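You operate a simulated robot arm through the tools that you are given. There is no shell and no other tool. Be economical: measure what you need, move in short steps, check, and stop when the job is done.

You run a simulated two-armed robot. Do the job below in one go: nothing can be reset, and whatever is moved stays where it is left.

Task
The filter on the pan is finger-marked: put it in the USED dish, zero the balance, mark REDO.
Fine: Lift it by its tab and never press on the pan. Shut the dish lid and the hood, fingers clear, then press the yellow button with the pan empty, and stand the pen back. Mark no other box. Drop nothing. Where these are worked on the way, their far stop is far enough and under half their travel is too little: hood.

The check looks at the end state, three seconds after you hand in, the way a careful person would. Anything else that was tipped, shoved, dropped, spilled or broken makes it a failure. A push-on lid holds only when it is set on centred and level and pressed home; a screw cap is set on level and turned clockwise until tight.

Robot
Two 7-joint arms with two-finger parallel grippers on one trunk, on a base that drives. Base frame: it is fixed to the floor where the robot stands at the start and does not move with it; the origin is under the middle of the robot, x ahead of it, y to its left, z up. Lengths are in cm, angles in degrees, forces in N, time in s.
The left shoulder is at the start at [5, 16.8, 120.7], the right one opposite. With the tool pointing down near the work surface each hand reaches from about 16 to 66 cm from the robot's upright axis, wherever it stands, measured 20 degrees to its own side. Places, roughly: balance [50, -20, 90]; filter [-150, 350, 100]; grey dish lid [70, 70, 90]; hood [50, -20, 100]; inside of the blue pen stand [50, -50, 90]; inside of the grey dish [60, 70, 90]; log card [50, -40, 90]. Payload 1.57 kg a hand.
The tool frame of a hand sits at the grasp point between the pads (the TCP): z along the fingers, y along the line on which they close. The tips reach 3 cm beyond it. The gripper opens to 8 cm. The fingers are 1.7 cm wide and 1.2 cm thick; the gripper's body (4 by 8.2 cm) begins 8 cm behind the TCP.
Orientation is that of the tool frame in the base frame, as [roll, pitch, yaw] about the fixed x, y, z axes, in that order (R = Rz(yaw) Ry(pitch) Rx(roll)). With the fingers straight down and closing along the base's y, the tool's x points along the base's -x, its y along +y and its z along -z.

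Tools
- The arms move only by the tool arm_command. It takes "left_rows", "right_rows" or both (then of equal length, played together; a hand with none holds still); each is a list of rows, each an object of numbers (a shift or turn left out is 0, a gripper value left out holds the last): "rx", "ry", "rz": the turn, a rotation vector about the tool's x, y, z in degrees; "tx", "ty", "tz": the shift along the tool's x, y, z in cm; "gripper": the opening in per cent of the stroke, from 0 (shut) to 100 (fully open). In form: [{"rx": .., "ry": .., "rz": .., "tx": .., "ty": .., "tz": .., "gripper": ..}, ...]. A call has 1 to 10 rows; each row is the pose to reach, as a shift and turn from the pose commanded when the call began, along the tool's axes at that moment. Each row takes 0.2 s and may step no farther than 5 cm and 8.6 degrees from the row before; otherwise, or with a gripper value out of range, the whole call is refused. A pose out of reach is approached as far as the arm can. The call stops where the force on the tool passes 40 N (or 10 N more than at its start, if that is more) or the arm is blocked; 0.2 s more then pass. Each finger travels about 4.5 cm/s and halts on what it meets, pressing with about 29 N; the grip force reading is that of the motor and also rises with nothing between the fingers. The clock runs only during rows and for 0.2 s after the last one: add rows that repeat a pose to give the fingers time. It gives the time, the measured TCP pose, the force on the tool (base axes), the opening and the grip force at its end, in the units of the frame above (readings bear some noise), with the torque about the TCP (base axes, N m) and any sound that the robot's microphone picked up, and new pictures: "views" is both (left out), scene, wrist or none (wrist: the cameras of the hands that moved).
- Cameras (640 x 400 px; columns grow to the right, rows downward): "scene" is now at [12.21, 1.61, 140.5]; the picture's right is [0.20, -0.98, 0.00], its down [-0.65, -0.14, -0.75] and it looks along [0.73, 0.15, -0.67] (base axes); focal length 214 px, centre (320, 200). "left" rides on the left gripper at [7.2, 0.7, -12.2] in its tool frame; the picture's right is [-0.09, 1.00, 0.00], its down [-0.84, -0.08, -0.54] and it looks along [-0.54, -0.05, 0.84] (tool axes); focal length 238 px, centre (320, 200). "right" rides on the right gripper at [7.2, -0.7, -12.2] in its tool frame; the picture's right is [0.09, 1.00, 0.00], its down [-0.84, 0.08, -0.54] and it looks along [-0.54, 0.05, 0.84] (tool axes); focal length 238 px, centre (320, 200). There is no depth. A picture from a camera that has moved, and an enlarged one, comes with that camera's place and axes in the base frame and with its lens.
- raise_lower(by): slides the trunk up (or, below 0, down) by that many cm; the arms and the scene camera ride with it, the base frame stays. It gives what a move gives, with no picture.
- drive_base(legs): drives the robot by 1 to 6 legs, each [ahead, left, turn to the left] in cm, cm and degrees, along the robot's own axes; the way and the turn of a leg run together, so that a leg with both is an arc; at most 150 cm and 180 degrees a leg. The arms and the cameras ride along, it lands a little off, and it stops where it bumps. It gives what a move gives, and a new picture of the scene camera.
- aim_head(pan, tilt): turns the head with the scene camera to pan (to the left, within 80 degrees either way) and tilt (down, from -29 to 69), counted from straight ahead of the robot. It gives what a move gives, and a new picture of the scene camera.
- inspect(camera, box): a new picture of the part [left, top, right, bottom] of that camera's present view, enlarged. No time passes.
- hand_in(): hands the job in; it is judged then, once.

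Work in short steps. Places have to be worked out from the pictures, the camera data and where the tool is seen: move nearer, look again, correct. Check each grasp and each placing, and mend what went wrong. You have 120 turns and 260 pictures in all, those below and enlarged ones among them. Open the grippers and draw the arms clear of the work before you hand the job in, unless the task says otherwise; then end with one line.

The tools are called after "Call:" as a command line: name --argument value ..., lists and objects as JSON in quotes. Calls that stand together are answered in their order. arm_command: Moves the arms, as the interface text tells. Its arguments: {"type":"object","properties":{"left_rows":{"type":"array","items":{"type":"object","properties":{"rx":{"type":"number"},"ry":{"type":"number"},"rz":{"type":"number"},"tx":{"type":"number"},"ty":{"type":"number"},"tz":{"type":"number"},"gripper":{"type":"number"}}}},"right_rows":{"type":"array","items":{"type":"object","properties":{"rx":{"type":"number"},"ry":{"type":"number"},"rz":{"type":"number"},"tx":{"type":"number"},"ty":{"type":"number"},"tz":{"type":"number"},"gripper":{"type":"number"}}}},"views":{"type":"string","enum":["both","scene","wrist","none"]}},"required":[]} The other tools are called the same way: raise_lower (by) slides the trunk up or down; drive_base (legs) drives the base; aim_head (pan, tilt) turns the head that bears the scene camera; inspect (camera, box) takes an enlarged picture of a part of a camera's view; hand_in () hands the job in.

At the start:

```text
time: 0.0
left_ee_pos: [37.15, 17.83, 123.94]
left_orientation: [-180.0, 0.0, -179.9]
left_contact_force: [-0.3, 0.3, -0.1]
left_wrist_torque: [-0.03, -0.02, 0.04]
left_opening: 8.0
left_gripper_force: 0.1
right_ee_pos: [32.52, -12.5, 127.68]
right_orientation: [-180.0, 0.0, -179.8]
right_contact_force: [0.3, 0.6, 0.0]
right_wrist_torque: [0.01, 0.0, 0.02]
right_opening: 8.01
right_gripper_force: 0.1
trunk travel left (down, up): [-37.5, 6.8]
robot x, y, heading: [0.18, 0.15, -0.1]
head pan, tilt: [11.8, 41.8]
```

scene: 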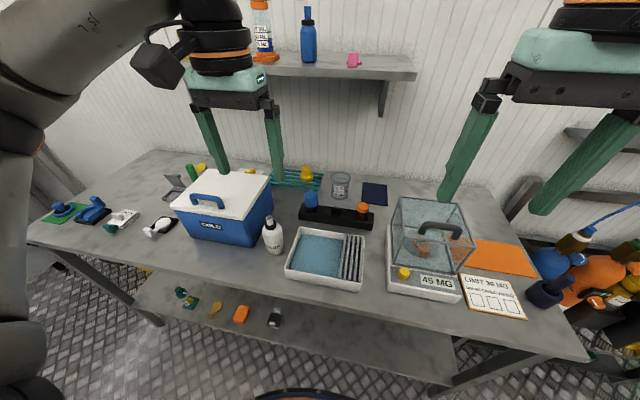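
right: 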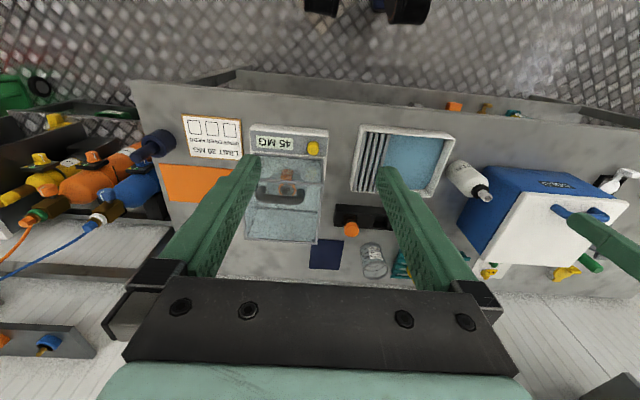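
left: 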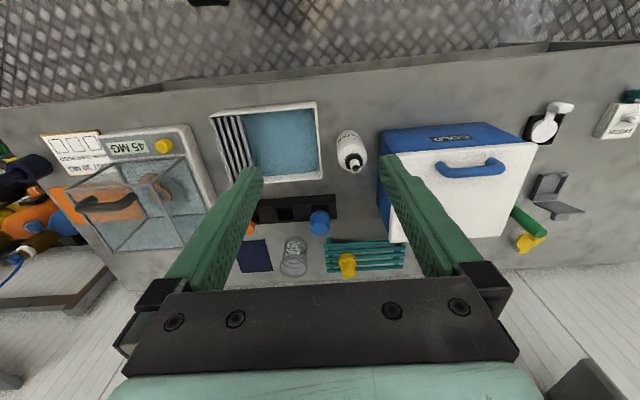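

The balance with a glass hood is in front right, and the dishes are at the far left. I'll enlarge both regions to see details.

Call:
inspect --camera "scene" --box '[370, 180, 550, 320]'

Call:
inspect --camera "scene" --box '[30, 140, 230, 260]'

Call:
inspect --camera "right" --box '[120, 90, 360, 260]'

```text
2.86 times, centred on (460, 250) of scene
camera zoom: at [12.21, 1.61, 140.5], right [0.2, -0.98, 0.0], down [-0.65, -0.14, -0.75], along [0.73, 0.15, -0.67], focal length 613 px, centre (-80, 57)
```

zoom: 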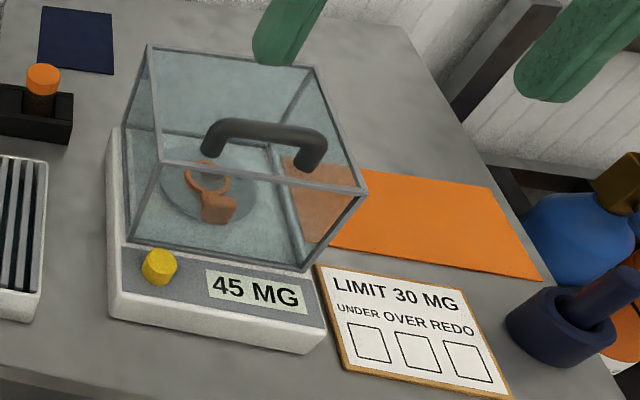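

```text
3.20 times, centred on (130, 200) of scene
camera zoom: at [12.21, 1.61, 140.5], right [0.2, -0.98, 0.0], down [-0.65, -0.14, -0.75], along [0.73, 0.15, -0.67], focal length 686 px, centre (928, 200)
```

zoom: 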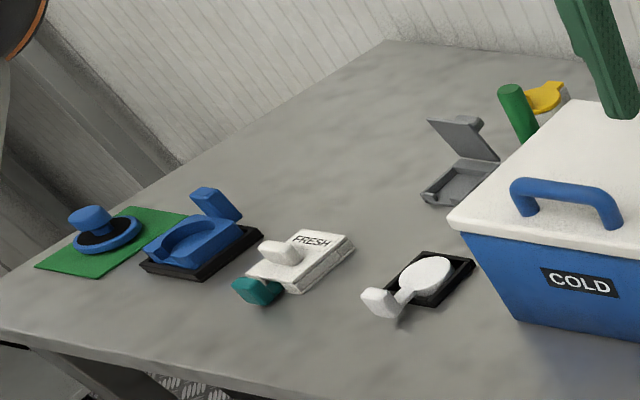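

```text
2.35 times, centred on (240, 175) of right
camera zoom: at [25.24, -13.21, 139.87], right [-0.09, 1.0, 0.0], down [0.84, 0.08, 0.54], along [0.54, 0.05, -0.84], focal length 561 px, centre (508, 259)
```

zoom: 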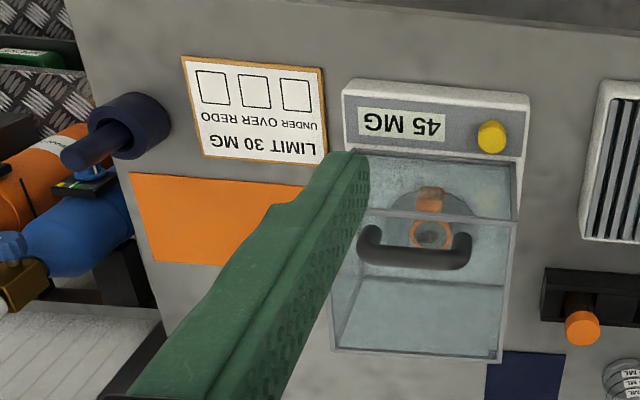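

Table top works out near z≈85, button ≈(43,-13,92), REDO box ≈(43,-40.5). I move the right hand lower and centred on the balance to see the hood through its camera.

Call:
arm_command --right_rows '[{"tx": 0, "ty": -2, "tz": 3}, {"tx": 2, "ty": -4, "tz": 6}, {"tx": 5, "ty": -5.5, "tz": 9}, {"tx": 5, "ty": -5.5, "tz": 9}]' --views "both"

Call:
inspect --camera "right" --box '[200, 60, 460, 260]'

```text
time: 1.0
left_ee_pos: [37.07, 17.8, 123.86]
left_orientation: [-179.9, 0.0, -179.9]
left_contact_force: [-0.2, -0.2, -0.3]
left_wrist_torque: [-0.03, -0.01, -0.02]
left_opening: 8.02
left_gripper_force: 0.1
right_ee_pos: [27.31, -17.94, 118.53]
right_orientation: [179.9, 0.0, -180.0]
right_contact_force: [-0.2, 0.5, 0.3]
right_wrist_torque: [-0.03, 0.01, 0.02]
right_opening: 8.0
right_gripper_force: 0.0
trunk travel left (down, up): [-37.5, 6.8]
robot x, y, heading: [-0.29, -0.12, 0.2]
head pan, tilt: [11.8, 41.8]
camera scene: at [12.23, 1.65, 140.49], right [0.2, -0.98, 0.0], down [-0.65, -0.14, -0.75], along [0.73, 0.15, -0.67], focal length 214 px, centre (320, 200)
camera right: at [20.15, -18.57, 130.71], right [-0.09, 1.0, 0.0], down [0.84, 0.08, 0.54], along [0.54, 0.05, -0.84], focal length 238 px, centre (320, 200)
```

scene: 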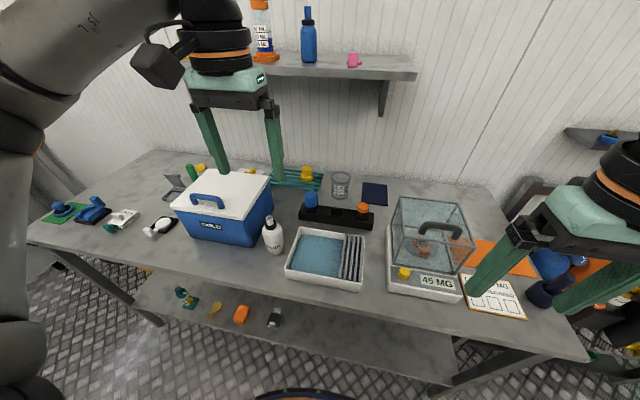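
right: 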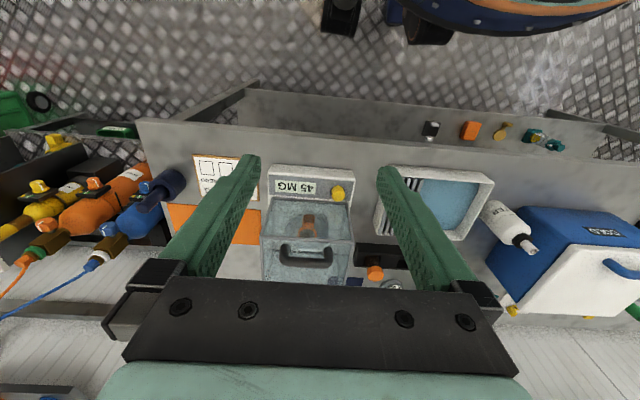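

```text
2.00 times, centred on (330, 160) of right
camera zoom: at [20.15, -18.57, 130.71], right [-0.09, 1.0, 0.0], down [0.84, 0.08, 0.54], along [0.54, 0.05, -0.84], focal length 477 px, centre (300, 280)
```

zoom: 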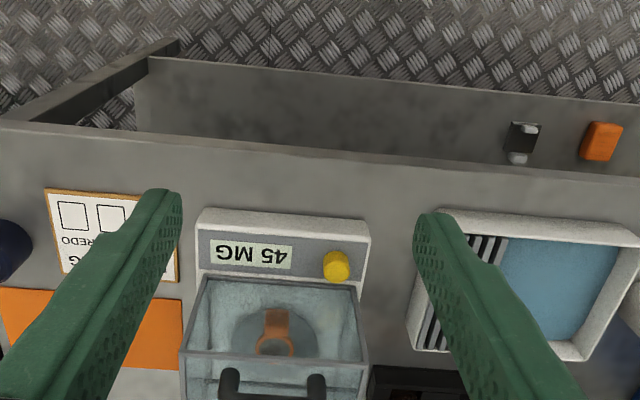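

I enlarge the hood in the scene view to learn how it opens.

Call:
inspect --camera "scene" --box '[380, 185, 484, 250]'

Call:
inspect --camera "left" --box '[50, 110, 230, 260]'

Call:
inspect --camera "right" --box '[250, 155, 370, 290]'

```text
6.15 times, centred on (432, 218) of scene
camera zoom: at [12.23, 1.65, 140.49], right [0.2, -0.98, 0.0], down [-0.65, -0.14, -0.75], along [0.73, 0.15, -0.67], focal length 1320 px, centre (-369, 92)
```

zoom: 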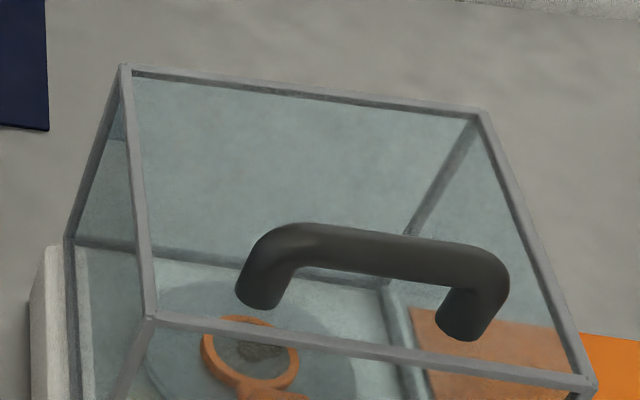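

```text
2.67 times, centred on (140, 185) of left
camera zoom: at [30.03, 18.42, 136.07], right [0.09, 1.0, 0.0], down [0.84, -0.07, 0.54], along [0.54, -0.05, -0.84], focal length 636 px, centre (800, 240)
```

zoom: 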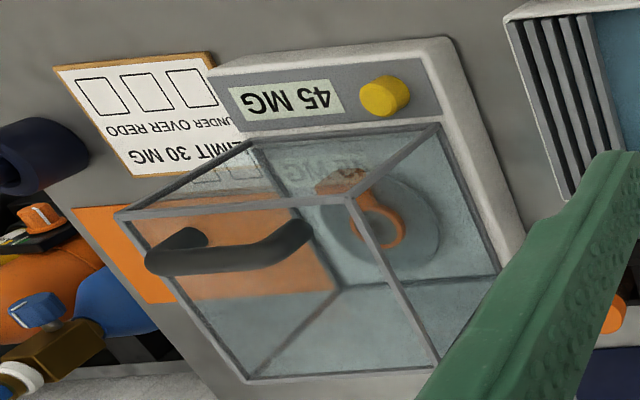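

```text
2.96 times, centred on (310, 222) of right
camera zoom: at [20.15, -18.57, 130.71], right [-0.09, 1.0, 0.0], down [0.84, 0.08, 0.54], along [0.54, 0.05, -0.84], focal length 706 px, centre (350, 133)
```

zoom: 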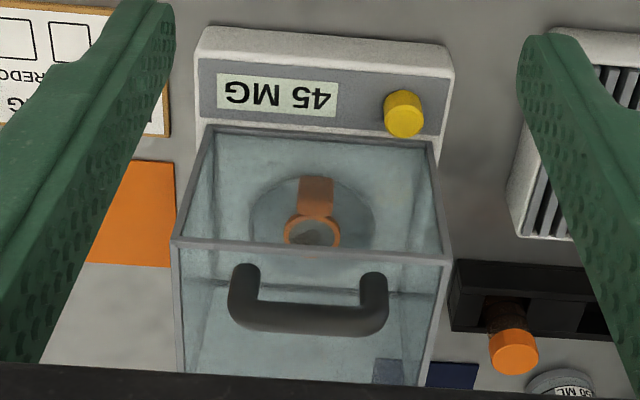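

The hood is a glass box: front‑top edge x≈46, y −10.9…−25.8, top z≈101.8; back x≈60; bar handle at ≈(48,−18.3,104.7), likely hinged at the back. I'll turn the right hand so the fingers close in the x–z plane and then point it forward to grip the bar.

Call:
arm_command --right_rows '[{"rz": 8.5}, {"rz": 17}, {"rz": 25.5}, {"rz": 34}, {"rz": 42.5}, {"rz": 51}, {"rz": 59.5}, {"rz": 68}, {"rz": 76.5}, {"rz": 85}]' --views "none"

```text
time: 3.2
left_ee_pos: [37.0, 17.81, 123.9]
left_orientation: [-179.8, 0.0, -179.8]
left_contact_force: [0.5, -0.5, -0.8]
left_wrist_torque: [-0.04, 0.0, 0.01]
left_opening: 8.02
left_gripper_force: 0.1
right_ee_pos: [27.32, -18.06, 118.68]
right_orientation: [-180.0, 0.0, 94.9]
right_contact_force: [-0.3, -0.7, -0.2]
right_wrist_torque: [-0.01, 0.02, 0.01]
right_opening: 8.0
right_gripper_force: 0.1
trunk travel left (down, up): [-37.5, 6.8]
robot x, y, heading: [0.01, -0.01, 0.0]
head pan, tilt: [11.8, 41.8]
```

Yaw took well. Finish the last 5° then pitch the fingers forward.

Call:
arm_command --right_rows '[{"rz": 5, "ty": 1}]' --views "none"

Call:
arm_command --right_rows '[{"rx": -8.5}, {"rx": -17}, {"rx": -25.5}, {"rx": -34}, {"rx": -42.5}, {"rx": -51}, {"rx": -59.5}, {"rx": -68}, {"rx": -68}]' --views "both"

```text
time: 3.6
left_ee_pos: [37.07, 17.82, 123.95]
left_orientation: [-179.9, 0.0, -179.9]
left_contact_force: [-0.5, -1.0, -0.5]
left_wrist_torque: [0.0, -0.01, -0.02]
left_opening: 8.0
left_gripper_force: 0.0
right_ee_pos: [28.39, -18.06, 118.77]
right_orientation: [-180.0, -0.1, 89.9]
right_contact_force: [-0.5, -0.6, -0.1]
right_wrist_torque: [-0.01, 0.01, 0.03]
right_opening: 8.01
right_gripper_force: 0.1
trunk travel left (down, up): [-37.5, 6.8]
robot x, y, heading: [0.11, -0.04, -0.1]
head pan, tilt: [11.8, 41.8]
```

```text
time: 5.6
left_ee_pos: [37.06, 17.59, 123.93]
left_orientation: [-180.0, 0.0, -179.8]
left_contact_force: [-0.5, -0.2, 0.6]
left_wrist_torque: [0.08, -0.02, -0.03]
left_opening: 8.02
left_gripper_force: 0.3
right_ee_pos: [37.34, -16.94, 130.39]
right_orientation: [108.7, 2.1, 89.0]
right_contact_force: [-3.3, -0.7, 4.6]
right_wrist_torque: [0.09, 0.36, 0.15]
right_opening: 8.0
right_gripper_force: 0.2
right hand out of reach, approached as far as the arm can: row 4, 5, 6, 7, 8, 9
trunk travel left (down, up): [-37.5, 6.8]
robot x, y, heading: [0.17, 0.41, 0.2]
head pan, tilt: [11.8, 41.8]
camera scene: at [12.13, 1.43, 140.51], right [0.2, -0.98, 0.0], down [-0.65, -0.13, -0.75], along [0.73, 0.15, -0.67], focal length 214 px, centre (320, 200)
camera right: at [25.65, -9.42, 133.35], right [0.32, 0.12, 0.94], down [-0.5, -0.82, 0.28], along [0.8, -0.56, -0.2], focal length 238 px, centre (320, 200)
```

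scene: 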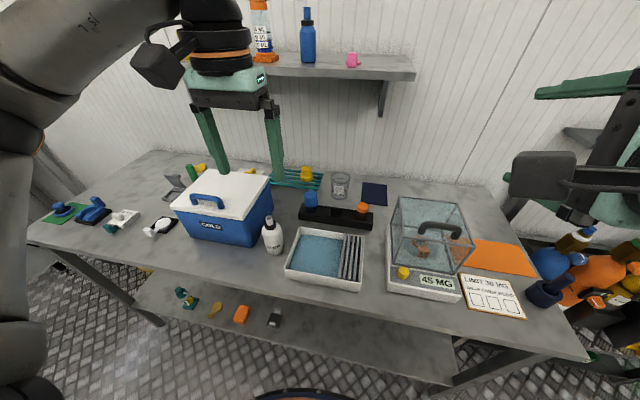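
right: 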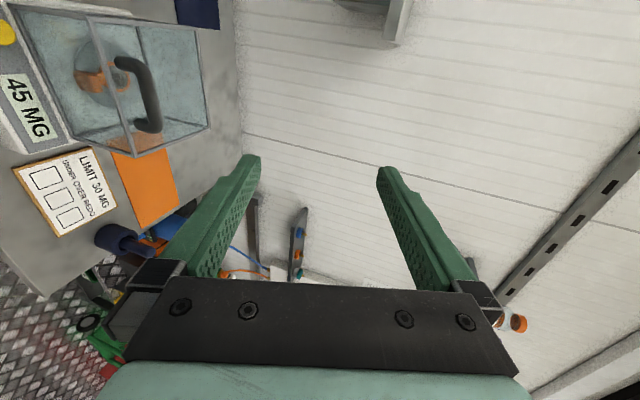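

The hand can tilt. A near‑vertical straddle of the bar gives more clearance to the glass, so I pitch back to about 80° down while moving above the handle.

Call:
arm_command --right_rows '[{"rx": 8.5, "gripper": 62}, {"rx": 17}, {"rx": 25.5}, {"rx": 34}, {"rx": 42.5}, {"rx": 51}, {"rx": 58}]' --views "none"

```text
time: 7.2
left_ee_pos: [37.09, 17.82, 123.89]
left_orientation: [-179.9, 0.0, -179.9]
left_contact_force: [0.0, 0.4, 0.7]
left_wrist_torque: [-0.04, -0.02, 0.01]
left_opening: 7.98
left_gripper_force: 0.0
right_ee_pos: [37.6, -16.95, 128.65]
right_orientation: [170.1, -0.2, 90.2]
right_contact_force: [0.0, 0.2, 0.1]
right_wrist_torque: [-0.02, 0.01, 0.01]
right_opening: 4.94
right_gripper_force: 0.1
trunk travel left (down, up): [-37.5, 6.8]
robot x, y, heading: [0.39, 0.13, -0.4]
head pan, tilt: [11.8, 41.8]
```

Call:
arm_command --right_rows '[{"tx": -0.3, "ty": 1.8, "tz": 4}, {"tx": -0.7, "ty": 3.6, "tz": 8}, {"tx": -1, "ty": 5.4, "tz": 12}, {"tx": -1.35, "ty": 7.2, "tz": 16}, {"tx": -1.35, "ty": 7.2, "tz": 16}]' --views "both"

Call:
inspect --camera "right" --box '[200, 60, 440, 280]'

Call:
inspect --camera "scene" --box '[370, 130, 540, 260]'

```text
time: 8.4
left_ee_pos: [37.06, 17.82, 123.96]
left_orientation: [-179.8, 0.0, 180.0]
left_contact_force: [0.4, -0.7, 0.0]
left_wrist_torque: [0.0, 0.01, -0.01]
left_opening: 8.0
left_gripper_force: 0.0
right_ee_pos: [47.74, -18.46, 114.18]
right_orientation: [170.0, 0.0, 90.0]
right_contact_force: [-0.5, 0.4, -0.9]
right_wrist_torque: [-0.01, 0.01, 0.02]
right_opening: 4.98
right_gripper_force: 0.1
trunk travel left (down, up): [-37.5, 6.8]
robot x, y, heading: [-0.05, -0.19, -0.1]
head pan, tilt: [11.8, 41.8]
camera scene: at [12.17, 1.62, 140.5], right [0.2, -0.98, 0.0], down [-0.65, -0.14, -0.75], along [0.73, 0.15, -0.67], focal length 214 px, centre (320, 200)
camera right: at [44.97, -11.28, 126.02], right [0.98, 0.09, 0.17], down [-0.02, -0.84, 0.55], along [0.2, -0.54, -0.82], focal length 238 px, centre (320, 200)
```

scene: 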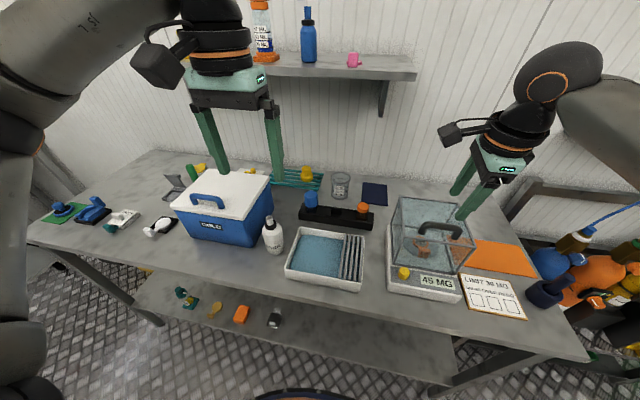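
right: 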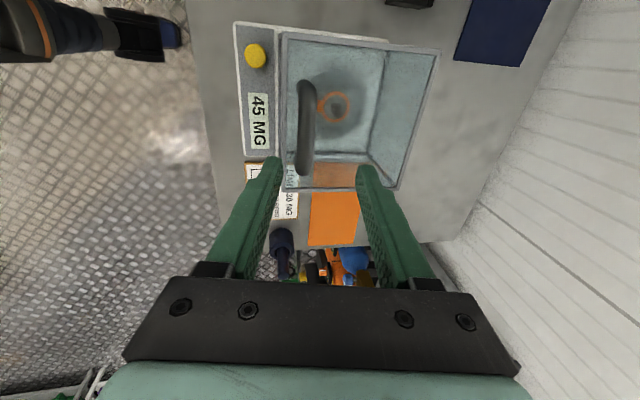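

```text
1.82 times, centred on (320, 170) of right
camera zoom: at [44.97, -11.28, 126.02], right [0.98, 0.09, 0.17], down [-0.02, -0.84, 0.55], along [0.2, -0.54, -0.82], focal length 433 px, centre (320, 254)
```

zoom: 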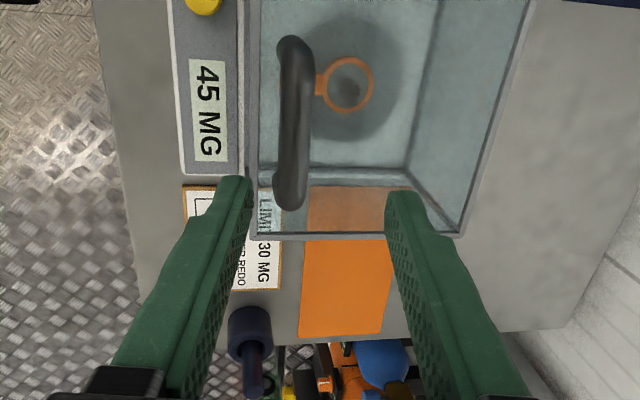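

```text
3.08 times, centred on (455, 195) of scene
camera zoom: at [12.17, 1.62, 140.5], right [0.2, -0.98, 0.0], down [-0.65, -0.14, -0.75], along [0.73, 0.15, -0.67], focal length 660 px, centre (-95, 215)
```

zoom: 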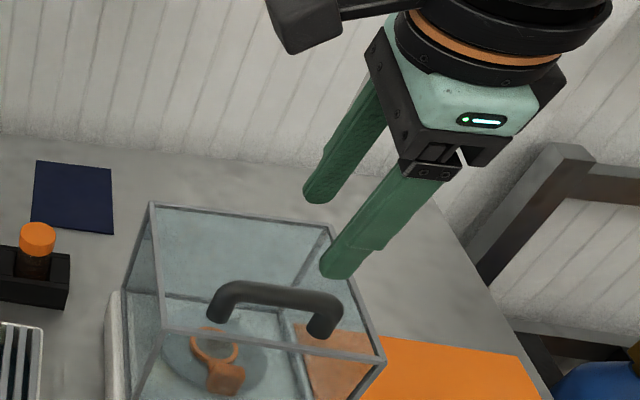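

Bar measured at x≈48.05 again. Descend astride it, in small steps, stopping with the tips about 1 cm above the glass.

Call:
arm_command --right_rows '[{"tx": 0.2, "ty": -0.4, "tz": 2.5}, {"tx": 0.3, "ty": -0.8, "tz": 5}, {"tx": 0.3, "ty": -1.1, "tz": 7}, {"tx": 0.3, "ty": -1.25, "tz": 8}]' --views "both"

Call:
inspect --camera "scene" --box '[380, 170, 500, 260]'

```text
time: 9.4
left_ee_pos: [37.19, 17.68, 123.92]
left_orientation: [-179.9, -0.1, -179.9]
left_contact_force: [-0.1, 0.3, 0.1]
left_wrist_torque: [-0.01, 0.01, -0.02]
left_opening: 8.0
left_gripper_force: 0.0
right_ee_pos: [47.7, -17.86, 106.01]
right_orientation: [170.1, -0.1, 90.0]
right_contact_force: [-0.1, -0.1, 0.3]
right_wrist_torque: [0.0, -0.02, 0.02]
right_opening: 4.96
right_gripper_force: 0.0
trunk travel left (down, up): [-37.5, 6.8]
robot x, y, heading: [0.21, 0.14, 0.0]
head pan, tilt: [11.8, 41.8]
camera scene: at [12.21, 1.61, 140.5], right [0.2, -0.98, 0.0], down [-0.65, -0.14, -0.75], along [0.73, 0.15, -0.67], focal length 214 px, centre (320, 200)
camera right: at [45.02, -10.73, 117.91], right [0.98, 0.09, 0.17], down [-0.02, -0.84, 0.55], along [0.2, -0.54, -0.82], focal length 238 px, centre (320, 200)
```

scene: 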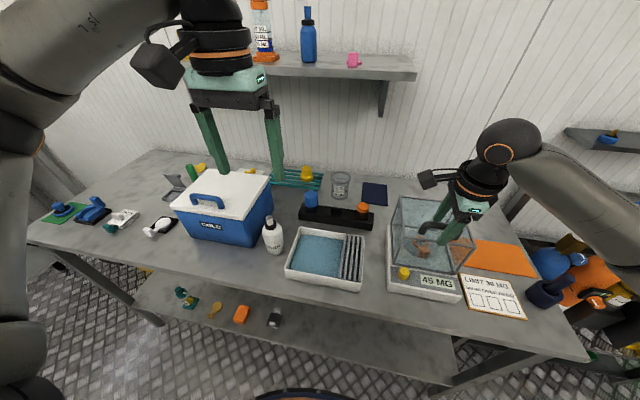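
right: 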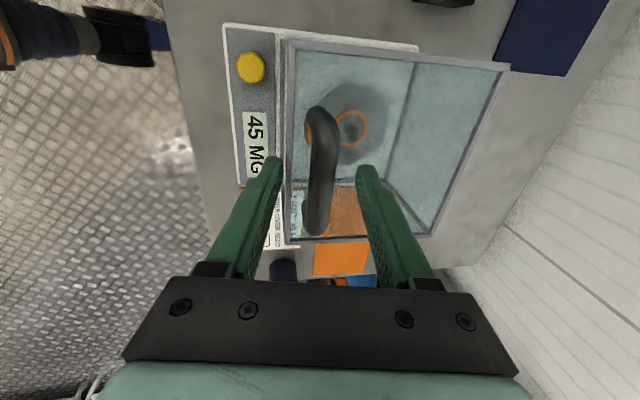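

```text
4.44 times, centred on (440, 215) of scene
camera zoom: at [12.21, 1.61, 140.5], right [0.2, -0.98, 0.0], down [-0.65, -0.14, -0.75], along [0.73, 0.15, -0.67], focal length 953 px, centre (-213, 133)
```

zoom: 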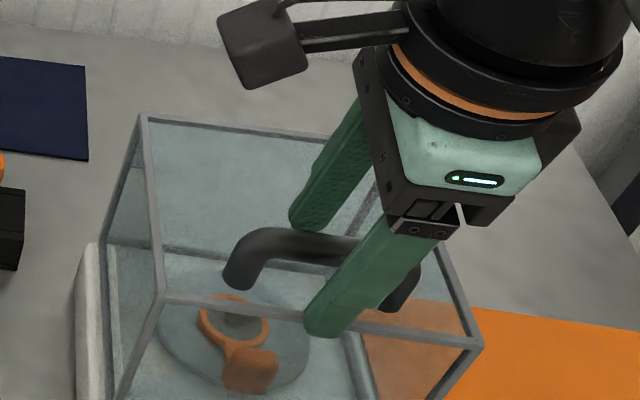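

The fingers straddle the bar. Close the grip.

Call:
arm_command --right_rows '[{"tz": 0.3, "gripper": 0}, {"tz": 0.3}, {"tz": 0.3}, {"tz": 0.3}, {"tz": 0.3}]' --views "wrist"

```text
time: 10.6
left_ee_pos: [37.18, 17.7, 123.96]
left_orientation: [-179.9, 0.0, -179.9]
left_contact_force: [0.2, -0.2, 0.1]
left_wrist_torque: [0.0, 0.0, 0.02]
left_opening: 8.02
left_gripper_force: 0.0
right_ee_pos: [47.92, -17.87, 105.86]
right_orientation: [170.0, 0.0, 90.0]
right_contact_force: [4.8, -0.2, 0.4]
right_wrist_torque: [0.03, 0.0, -0.15]
right_opening: 1.56
right_gripper_force: 30.9
trunk travel left (down, up): [-37.5, 6.8]
robot x, y, heading: [-0.04, 0.16, 0.0]
head pan, tilt: [11.8, 41.8]
camera right: at [45.14, -10.7, 117.65], right [0.98, 0.09, 0.17], down [-0.02, -0.84, 0.55], along [0.2, -0.54, -0.82], focal length 238 px, centre (320, 200)
```

right: 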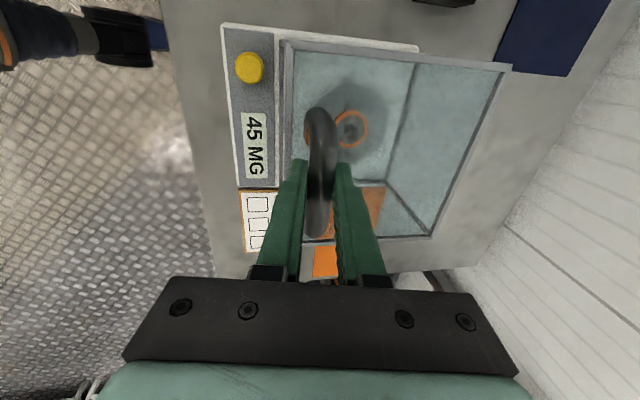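

Grip is firm on a 1.56 cm bar. Small test lift of 0.7 cm straight up to feel how the hood is guided.

Call:
arm_command --right_rows '[{"ty": 0.06, "tz": -0.35}, {"ty": 0.12, "tz": -0.7}]' --views "scene"

Call:
inspect --camera "scene" --box '[380, 170, 500, 300]'

```text
time: 11.2
left_ee_pos: [37.38, 17.74, 123.8]
left_orientation: [-179.9, -0.1, -179.9]
left_contact_force: [0.0, 0.1, -0.1]
left_wrist_torque: [-0.02, 0.0, 0.01]
left_opening: 7.96
left_gripper_force: 0.0
right_ee_pos: [48.05, -17.92, 106.15]
right_orientation: [170.3, -0.2, 90.0]
right_contact_force: [12.9, 3.4, -18.3]
right_wrist_torque: [0.17, -0.07, -0.22]
right_opening: 1.59
right_gripper_force: 31.4
trunk travel left (down, up): [-37.5, 6.8]
robot x, y, heading: [0.34, -0.25, 0.2]
head pan, tilt: [11.8, 41.8]
camera scene: at [12.59, 1.6, 140.43], right [0.2, -0.98, 0.0], down [-0.66, -0.14, -0.74], along [0.73, 0.15, -0.67], focal length 214 px, centre (320, 200)
```

scene: 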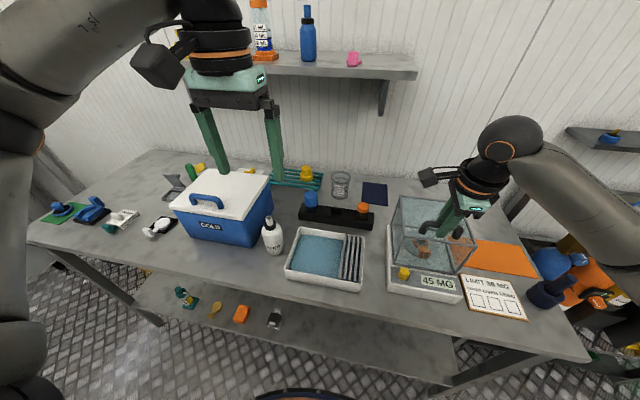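

```text
3.08 times, centred on (440, 235) of scene
camera zoom: at [12.59, 1.6, 140.43], right [0.2, -0.98, 0.0], down [-0.66, -0.14, -0.74], along [0.73, 0.15, -0.67], focal length 660 px, centre (-49, 92)
```

zoom: 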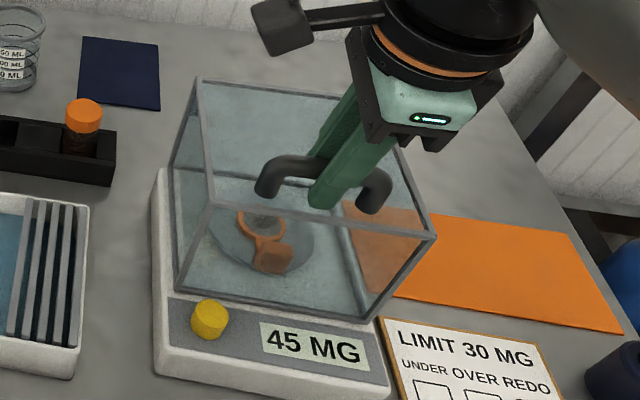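

The reaction (12.9, −18.3) is radial toward the back‑bottom edge, so the hood hinges there. I follow an arc about roughly (60.3, 89.4), about 10° first, watching the force.

Call:
arm_command --right_rows '[{"ty": 0.62, "tz": 0.1}, {"ty": 1.38, "tz": -0.09}, {"ty": 2.15, "tz": -0.38}, {"ty": 2.95, "tz": -0.73}]' --views "none"

```text
time: 12.2
left_ee_pos: [37.02, 17.78, 123.98]
left_orientation: [-179.9, 0.1, -179.9]
left_contact_force: [0.4, 0.1, -0.1]
left_wrist_torque: [0.02, -0.02, -0.04]
left_opening: 8.01
left_gripper_force: 0.0
right_ee_pos: [50.42, -17.92, 107.91]
right_orientation: [169.9, -0.1, 90.1]
right_contact_force: [-3.8, 1.0, 4.7]
right_wrist_torque: [0.24, 0.1, -0.17]
right_opening: 1.55
right_gripper_force: 31.2
trunk travel left (down, up): [-37.5, 6.8]
robot x, y, heading: [-0.15, -0.16, -0.1]
head pan, tilt: [11.8, 41.8]
```

Force is small and the arc fits. Continue to about 25°.

Call:
arm_command --right_rows '[{"ty": 0.8, "tz": -0.32}, {"ty": 1.62, "tz": -0.58}, {"ty": 2.45, "tz": -0.8}, {"ty": 3.28, "tz": -0.97}, {"ty": 4.12, "tz": -1.1}, {"ty": 4.96, "tz": -1.18}]' --views "scene"

```text
time: 13.6
left_ee_pos: [36.98, 17.74, 124.07]
left_orientation: [-179.9, 0.2, -179.9]
left_contact_force: [-0.7, -0.1, -0.4]
left_wrist_torque: [0.01, -0.01, -0.06]
left_opening: 8.0
left_gripper_force: 0.0
right_ee_pos: [55.2, -17.88, 109.92]
right_orientation: [169.9, 0.0, 90.0]
right_contact_force: [-4.5, -3.0, 9.5]
right_wrist_torque: [-0.24, 0.28, -0.33]
right_opening: 1.55
right_gripper_force: 31.1
trunk travel left (down, up): [-37.5, 6.8]
robot x, y, heading: [-0.23, 0.01, -0.0]
head pan, tilt: [11.8, 41.8]
camera scene: at [12.06, 1.59, 140.52], right [0.2, -0.98, 0.0], down [-0.65, -0.14, -0.75], along [0.73, 0.15, -0.67], focal length 214 px, centre (320, 200)
```

scene: 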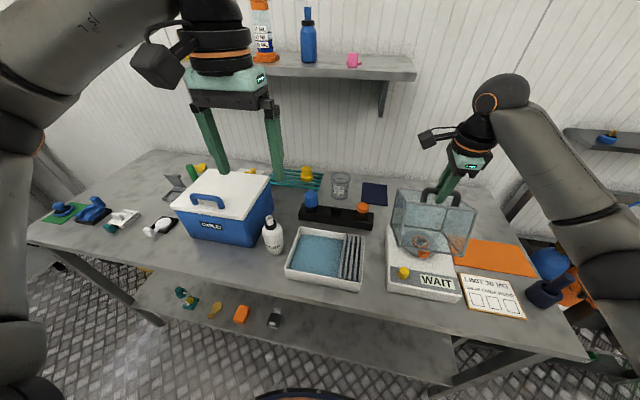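

The balance now reads WAIT and the hood lifts nicely. Continue to about 45°.

Call:
arm_command --right_rows '[{"ty": 0.86, "tz": -0.2}, {"ty": 1.73, "tz": -0.3}, {"ty": 2.58, "tz": -0.33}, {"ty": 3.44, "tz": -0.32}, {"ty": 4.28, "tz": -0.22}, {"ty": 5.12, "tz": -0.08}, {"ty": 5.95, "tz": 0.1}, {"ty": 6.78, "tz": 0.3}]' --views "both"

```text
time: 15.4
left_ee_pos: [37.12, 17.7, 123.93]
left_orientation: [-179.9, 0.0, -179.9]
left_contact_force: [-0.8, 0.3, 0.1]
left_wrist_torque: [0.01, 0.02, 0.01]
left_opening: 7.99
left_gripper_force: 0.1
right_ee_pos: [61.97, -18.03, 110.68]
right_orientation: [169.9, 0.0, 90.0]
right_contact_force: [-0.8, -0.1, 0.3]
right_wrist_torque: [-0.12, 0.06, -0.44]
right_opening: 1.57
right_gripper_force: 31.7
trunk travel left (down, up): [-37.5, 6.8]
robot x, y, heading: [0.45, -0.0, -0.3]
head pan, tilt: [11.8, 41.8]
camera scene: at [12.2, 1.62, 140.5], right [0.2, -0.98, 0.0], down [-0.65, -0.14, -0.75], along [0.73, 0.15, -0.67], focal length 214 px, centre (320, 200)
camera right: at [59.3, -10.75, 122.52], right [0.98, 0.09, 0.17], down [-0.02, -0.84, 0.55], along [0.2, -0.54, -0.82], focal length 238 px, centre (320, 200)
```

scene: 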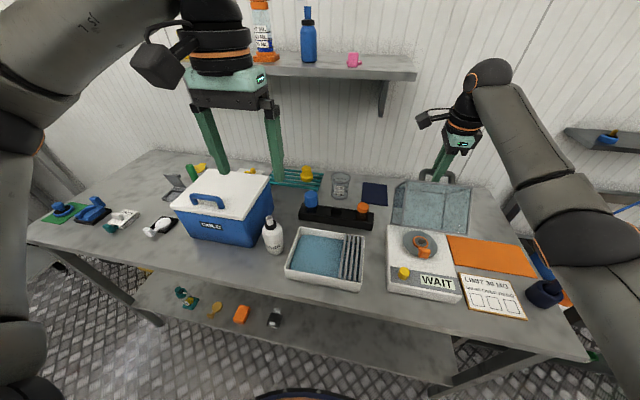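
right: 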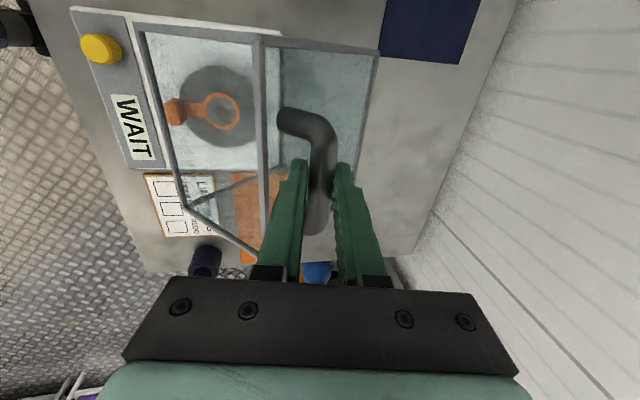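

About 45°, forces near zero. Continue toward 65° as reach permits.

Call:
arm_command --right_rows '[{"ty": 0.8, "tz": 0.24}, {"ty": 1.62, "tz": 0.51}, {"ty": 2.4, "tz": 0.83}, {"ty": 3.19, "tz": 1.17}, {"ty": 3.95, "tz": 1.55}, {"ty": 4.68, "tz": 1.95}, {"ty": 5.4, "tz": 2.4}, {"ty": 6.11, "tz": 2.87}]' --views "none"

```text
time: 17.2
left_ee_pos: [36.99, 17.97, 123.94]
left_orientation: [-179.9, 0.1, -179.9]
left_contact_force: [0.3, 0.2, -0.2]
left_wrist_torque: [-0.02, 0.0, 0.01]
left_opening: 7.99
left_gripper_force: 0.0
right_ee_pos: [65.83, -17.99, 109.82]
right_orientation: [169.4, -0.1, 90.2]
right_contact_force: [7.0, 4.3, 22.3]
right_wrist_torque: [0.12, -0.09, -0.57]
right_opening: 1.58
right_gripper_force: 31.2
right hand out of reach, approached as far as the arm can: row 5, 6, 7, 8
trunk travel left (down, up): [-37.5, 6.8]
robot x, y, heading: [-0.16, 0.12, 0.0]
head pan, tilt: [11.8, 41.8]
```

Hit the reach limit around 57°. I tilt the hand forward in place (bar spins in the grip), which brings the wrist back and gains reach.

Call:
arm_command --right_rows '[{"tz": -0.2}, {"rx": -8, "tz": -0.2}, {"rx": -16, "tz": -0.2}, {"rx": -24, "tz": -0.2}, {"rx": -30, "tz": -0.2}]' --views "scene"

```text
time: 17.8
left_ee_pos: [37.11, 17.99, 123.92]
left_orientation: [-179.8, 0.1, -179.8]
left_contact_force: [0.1, 0.4, -0.6]
left_wrist_torque: [0.03, 0.01, 0.01]
left_opening: 8.0
left_gripper_force: 0.0
right_ee_pos: [65.99, -18.29, 108.88]
right_orientation: [166.8, -0.7, 89.3]
right_contact_force: [2.3, 3.4, 4.8]
right_wrist_torque: [0.03, 0.02, -0.12]
right_opening: 1.57
right_gripper_force: 31.3
trunk travel left (down, up): [-37.5, 6.8]
robot x, y, heading: [0.11, 0.04, 0.1]
head pan, tilt: [11.8, 41.8]
stopped in row 2 (right hand): the force on the tool passed its limit at 74 N (the readings are from after the stop); the commanded pose is now the measured one
camera scene: at [12.25, 1.67, 140.46], right [0.21, -0.98, 0.0], down [-0.65, -0.14, -0.75], along [0.73, 0.15, -0.67], focal length 214 px, centre (320, 200)
```

scene: 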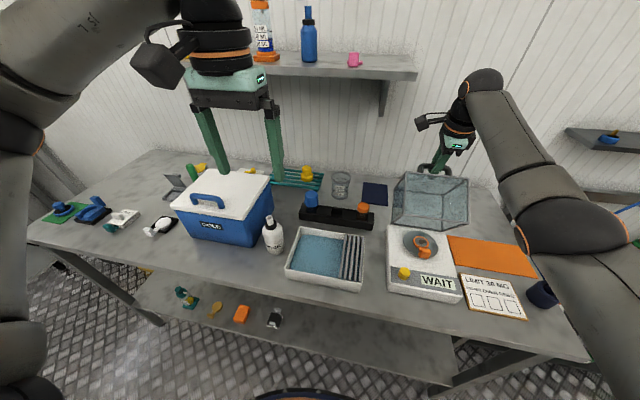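

Readings settled (low force); hood about 60° open, past its balance point. I open the grip a little so the far finger still cages the bar and see whether the hood stays.

Call:
arm_command --right_rows '[{"gripper": 30}, {"gripper": 30}, {"gripper": 30}, {"gripper": 30}]' --views "both"

Call:
inspect --camera "scene" --box '[370, 110, 490, 300]'

```text
time: 18.8
left_ee_pos: [36.96, 18.02, 123.95]
left_orientation: [-179.8, 0.0, -179.7]
left_contact_force: [0.4, 0.1, -0.7]
left_wrist_torque: [-0.01, -0.01, -0.03]
left_opening: 7.99
left_gripper_force: 0.0
right_ee_pos: [65.82, -18.43, 109.02]
right_orientation: [167.0, -0.6, 89.2]
right_contact_force: [4.9, 4.8, 9.1]
right_wrist_torque: [0.09, -0.29, -0.1]
right_opening: 1.83
right_gripper_force: 0.1
trunk travel left (down, up): [-37.5, 6.8]
robot x, y, heading: [0.14, -0.22, -0.1]
head pan, tilt: [11.8, 41.8]
camera scene: at [12.16, 1.73, 140.51], right [0.2, -0.98, 0.0], down [-0.65, -0.14, -0.75], along [0.73, 0.15, -0.67], focal length 214 px, centre (320, 200)
camera right: at [62.52, -11.29, 120.7], right [0.97, 0.08, 0.23], down [-0.06, -0.84, 0.54], along [0.23, -0.53, -0.81], focal length 238 px, centre (320, 200)
```

scene: 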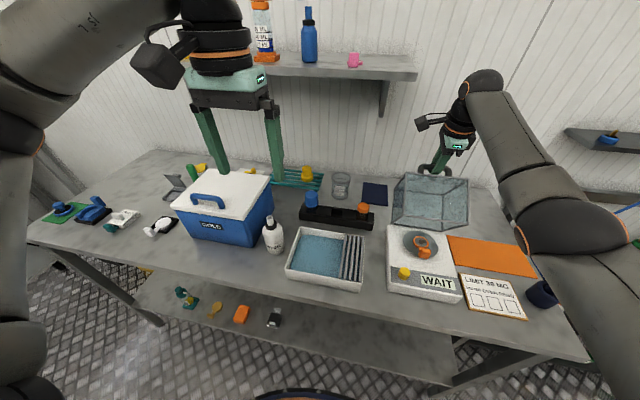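
right: 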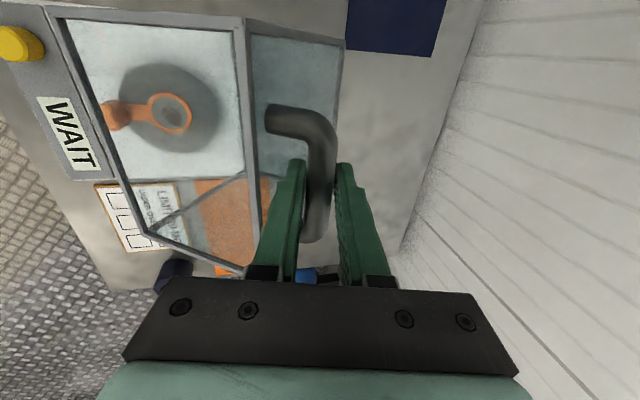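

```text
2.11 times, centred on (430, 205) of scene
camera zoom: at [12.16, 1.73, 140.51], right [0.2, -0.98, 0.0], down [-0.65, -0.14, -0.75], along [0.73, 0.15, -0.67], focal length 452 px, centre (88, 190)
```

zoom: 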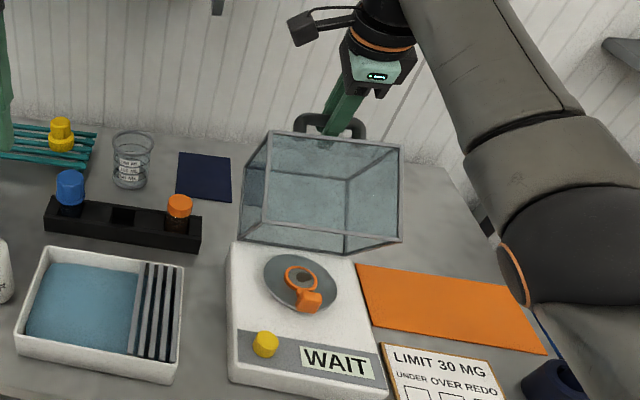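

The bar leans lightly on the far finger, so the hood wants to go on opening. I follow it down to its stop, tilting the hand forward as I go.

Call:
arm_command --right_rows '[{"rx": -8, "ty": 0.5, "tz": 0.4}, {"rx": -16, "ty": 1.2, "tz": 1.1}, {"rx": -24, "ty": 2.0, "tz": 1.9}, {"rx": -30, "ty": 2.8, "tz": 2.85}, {"rx": -32, "ty": 3.5, "tz": 3.8}]' --views "both"

Call:
inspect --camera "scene" --box '[370, 110, 490, 300]'

```text
time: 20.0
left_ee_pos: [36.99, 17.77, 123.86]
left_orientation: [-180.0, 0.0, -179.9]
left_contact_force: [-0.1, -0.7, -0.6]
left_wrist_torque: [0.01, -0.01, 0.02]
left_opening: 7.99
left_gripper_force: 0.1
right_ee_pos: [69.91, -18.43, 106.08]
right_orientation: [134.9, -0.6, 89.2]
right_contact_force: [-0.7, -0.1, 0.4]
right_wrist_torque: [0.0, 0.01, 0.0]
right_opening: 2.38
right_gripper_force: 0.0
trunk travel left (down, up): [-37.5, 6.8]
robot x, y, heading: [0.05, -0.1, 0.1]
head pan, tilt: [11.8, 41.8]
camera scene: at [12.22, 1.63, 140.5], right [0.2, -0.98, 0.0], down [-0.65, -0.14, -0.75], along [0.73, 0.15, -0.67], focal length 214 px, centre (320, 200)
camera right: at [61.06, -11.28, 114.22], right [0.7, 0.07, 0.71], down [-0.34, -0.84, 0.43], along [0.62, -0.54, -0.56], focal length 238 px, centre (320, 200)
```

scene: 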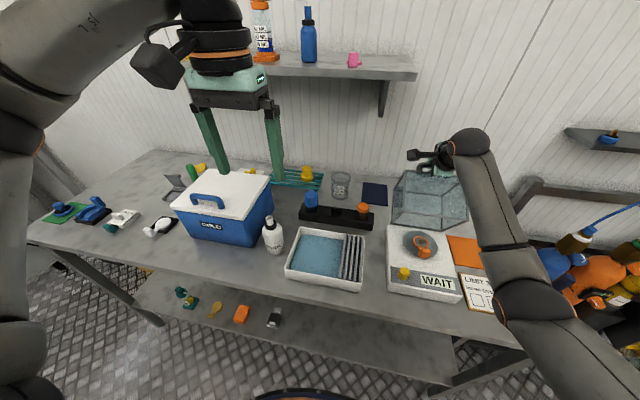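
right: 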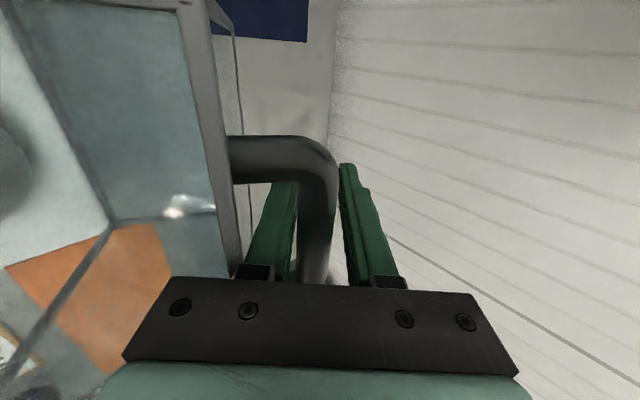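

```text
2.11 times, centred on (430, 205) of scene
camera zoom: at [12.22, 1.63, 140.5], right [0.2, -0.98, 0.0], down [-0.65, -0.14, -0.75], along [0.73, 0.15, -0.67], focal length 452 px, centre (88, 190)
```

zoom: 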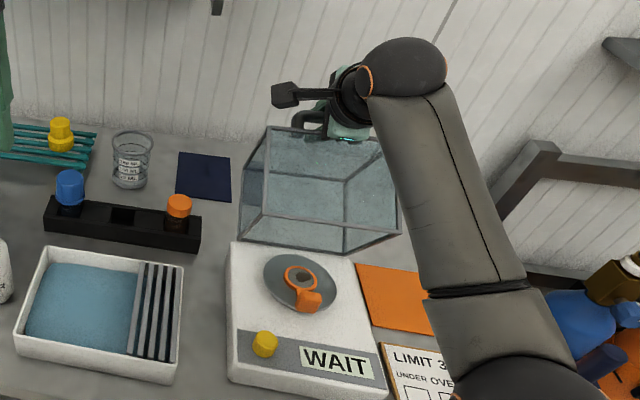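

The bar now floats untouched between the fingers: the hood rests open by itself. Withdraw along the fingers, back and up.

Call:
arm_command --right_rows '[{"tz": -1.5, "gripper": 36}, {"tz": -4}, {"tz": -7}, {"tz": -11}, {"tz": -15}, {"tz": -19}]' --views "scene"

Call:
inspect --camera "scene" --box '[370, 150, 500, 300]'

```text
time: 21.4
left_ee_pos: [36.99, 18.02, 123.93]
left_orientation: [-179.8, 0.1, -179.7]
left_contact_force: [-0.6, 0.9, 0.1]
left_wrist_torque: [-0.08, -0.03, 0.0]
left_opening: 8.01
left_gripper_force: 0.2
right_ee_pos: [56.91, -18.25, 119.33]
right_orientation: [135.1, -0.6, 89.4]
right_contact_force: [-0.7, -0.1, 0.1]
right_wrist_torque: [0.01, -0.03, 0.05]
right_opening: 2.91
right_gripper_force: 0.0
trunk travel left (down, up): [-37.5, 6.8]
robot x, y, heading: [0.05, 0.02, 0.2]
head pan, tilt: [11.8, 41.8]
camera scene: at [12.12, 1.87, 140.5], right [0.2, -0.98, 0.0], down [-0.65, -0.14, -0.75], along [0.73, 0.15, -0.67], focal length 214 px, centre (320, 200)
```

scene: 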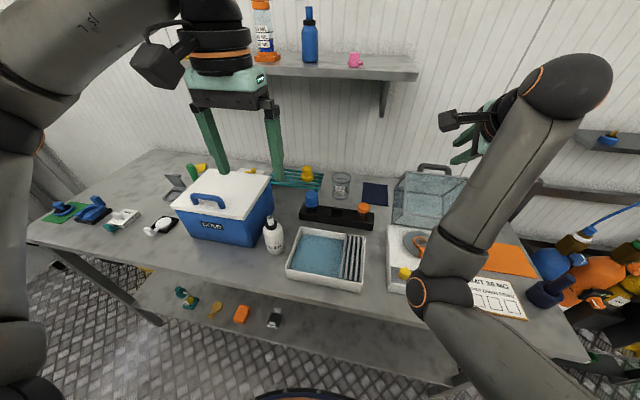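

```text
2.67 times, centred on (435, 225) of scene
camera zoom: at [12.12, 1.87, 140.5], right [0.2, -0.98, 0.0], down [-0.65, -0.14, -0.75], along [0.73, 0.15, -0.67], focal length 572 px, centre (13, 133)
```

zoom: 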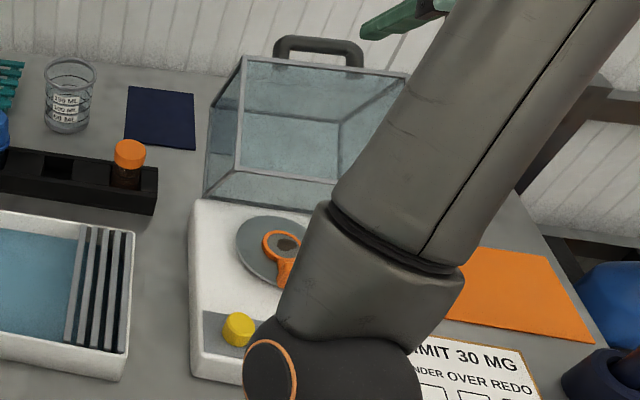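

Hood stands open on its own, pan exposed. Now turn the right hand back to pointing straight down while backing off.

Call:
arm_command --right_rows '[{"rx": 8, "tz": -2}, {"rx": 16, "tz": -4}, {"rx": 24, "tz": -6, "ty": -2}, {"rx": 32, "tz": -6, "ty": -4}, {"rx": 40, "tz": -6, "ty": -6}, {"rx": 45, "tz": -6, "ty": -8}]' --views "none"

Call:
arm_command --right_rows '[{"rz": -8.5}, {"rz": -17}, {"rz": -25.5}, {"rz": -34}, {"rz": -42.5}, {"rz": -51}, {"rz": -59.5}, {"rz": -68}, {"rz": -76.5}, {"rz": -85}]' --views "both"

```text
time: 22.8
left_ee_pos: [37.13, 17.72, 123.89]
left_orientation: [-179.8, 0.0, -179.9]
left_contact_force: [-0.3, 0.0, 0.3]
left_wrist_torque: [0.03, -0.02, 0.0]
left_opening: 7.98
left_gripper_force: 0.0
right_ee_pos: [57.2, -20.63, 121.66]
right_orientation: [177.6, -0.6, 89.2]
right_contact_force: [-0.2, 0.6, -0.2]
right_wrist_torque: [-0.01, 0.02, 0.0]
right_opening: 2.87
right_gripper_force: 0.1
right hand out of reach, approached as far as the arm can: row 1, 2, 3, 4, 5, 6
trunk travel left (down, up): [-37.5, 6.8]
robot x, y, heading: [-0.12, 0.29, 0.2]
head pan, tilt: [11.8, 41.8]
```

```text
time: 25.0
left_ee_pos: [37.19, 17.79, 124.06]
left_orientation: [-179.9, 0.1, -179.8]
left_contact_force: [0.1, 0.3, 0.0]
left_wrist_torque: [0.03, -0.04, 0.03]
left_opening: 8.0
left_gripper_force: 0.0
right_ee_pos: [57.54, -20.28, 122.01]
right_orientation: [179.4, -0.1, 174.4]
right_contact_force: [-0.2, -0.1, 0.2]
right_wrist_torque: [-0.01, 0.03, 0.0]
right_opening: 2.86
right_gripper_force: 0.1
trunk travel left (down, up): [-37.5, 6.8]
robot x, y, heading: [-0.35, -0.05, -0.2]
head pan, tilt: [11.8, 41.8]
camera scene: at [12.21, 1.63, 140.5], right [0.2, -0.98, 0.0], down [-0.65, -0.14, -0.75], along [0.73, 0.15, -0.67], focal length 214 px, centre (320, 200)
camera right: at [50.32, -20.43, 134.14], right [0.01, 1.0, 0.01], down [0.84, -0.01, 0.54], along [0.54, 0.01, -0.84], focal length 238 px, centre (320, 200)
```

scene: 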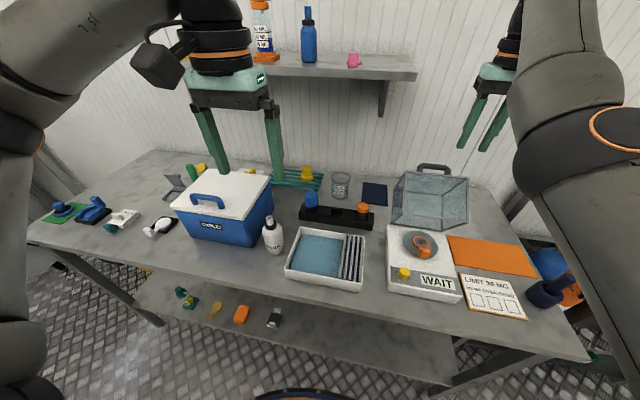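
right: 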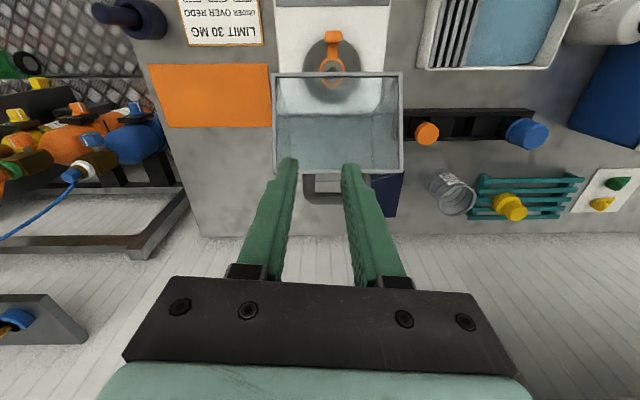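

Hand is down-pointing again. Move back toward the robot to look at the filter from near.

Call:
arm_command --right_rows '[{"tx": 4.5, "rz": -3}, {"tx": 9, "rz": -5.6}, {"tx": 13.5, "rz": -5.6, "ty": -0.5}, {"tx": 18, "rz": -5.6, "ty": -0.5, "tz": 3}, {"tx": 18, "rz": -5.6, "ty": -0.5, "tz": 6}, {"tx": 18, "rz": -5.6, "ty": -0.5, "tz": 9}, {"tx": 18, "rz": -5.6, "ty": -0.5, "tz": 9}]' --views "both"

Call:
inspect --camera "right" --box '[220, 120, 420, 260]'

Call:
inspect --camera "scene" --box '[390, 210, 470, 290]'

```text
refused: row 4 steps farther than a row can; nothing moved
```

```text
2.86 times, centred on (320, 190) of right
camera zoom: at [50.32, -20.43, 134.14], right [0.01, 1.0, 0.01], down [0.84, -0.01, 0.54], along [0.54, 0.01, -0.84], focal length 681 px, centre (320, 229)
```

zoom: 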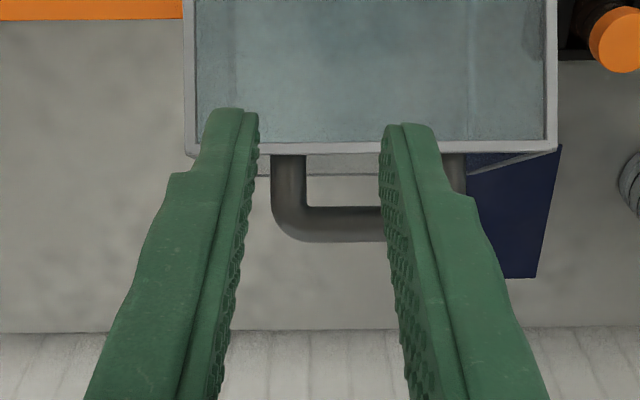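

```text
5.00 times, centred on (430, 250) of scene
camera zoom: at [12.21, 1.63, 140.5], right [0.2, -0.98, 0.0], down [-0.65, -0.14, -0.75], along [0.73, 0.15, -0.67], focal length 1072 px, centre (-230, -50)
```

zoom: 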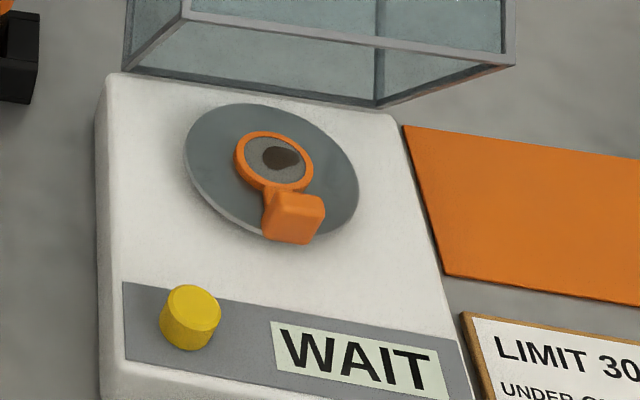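

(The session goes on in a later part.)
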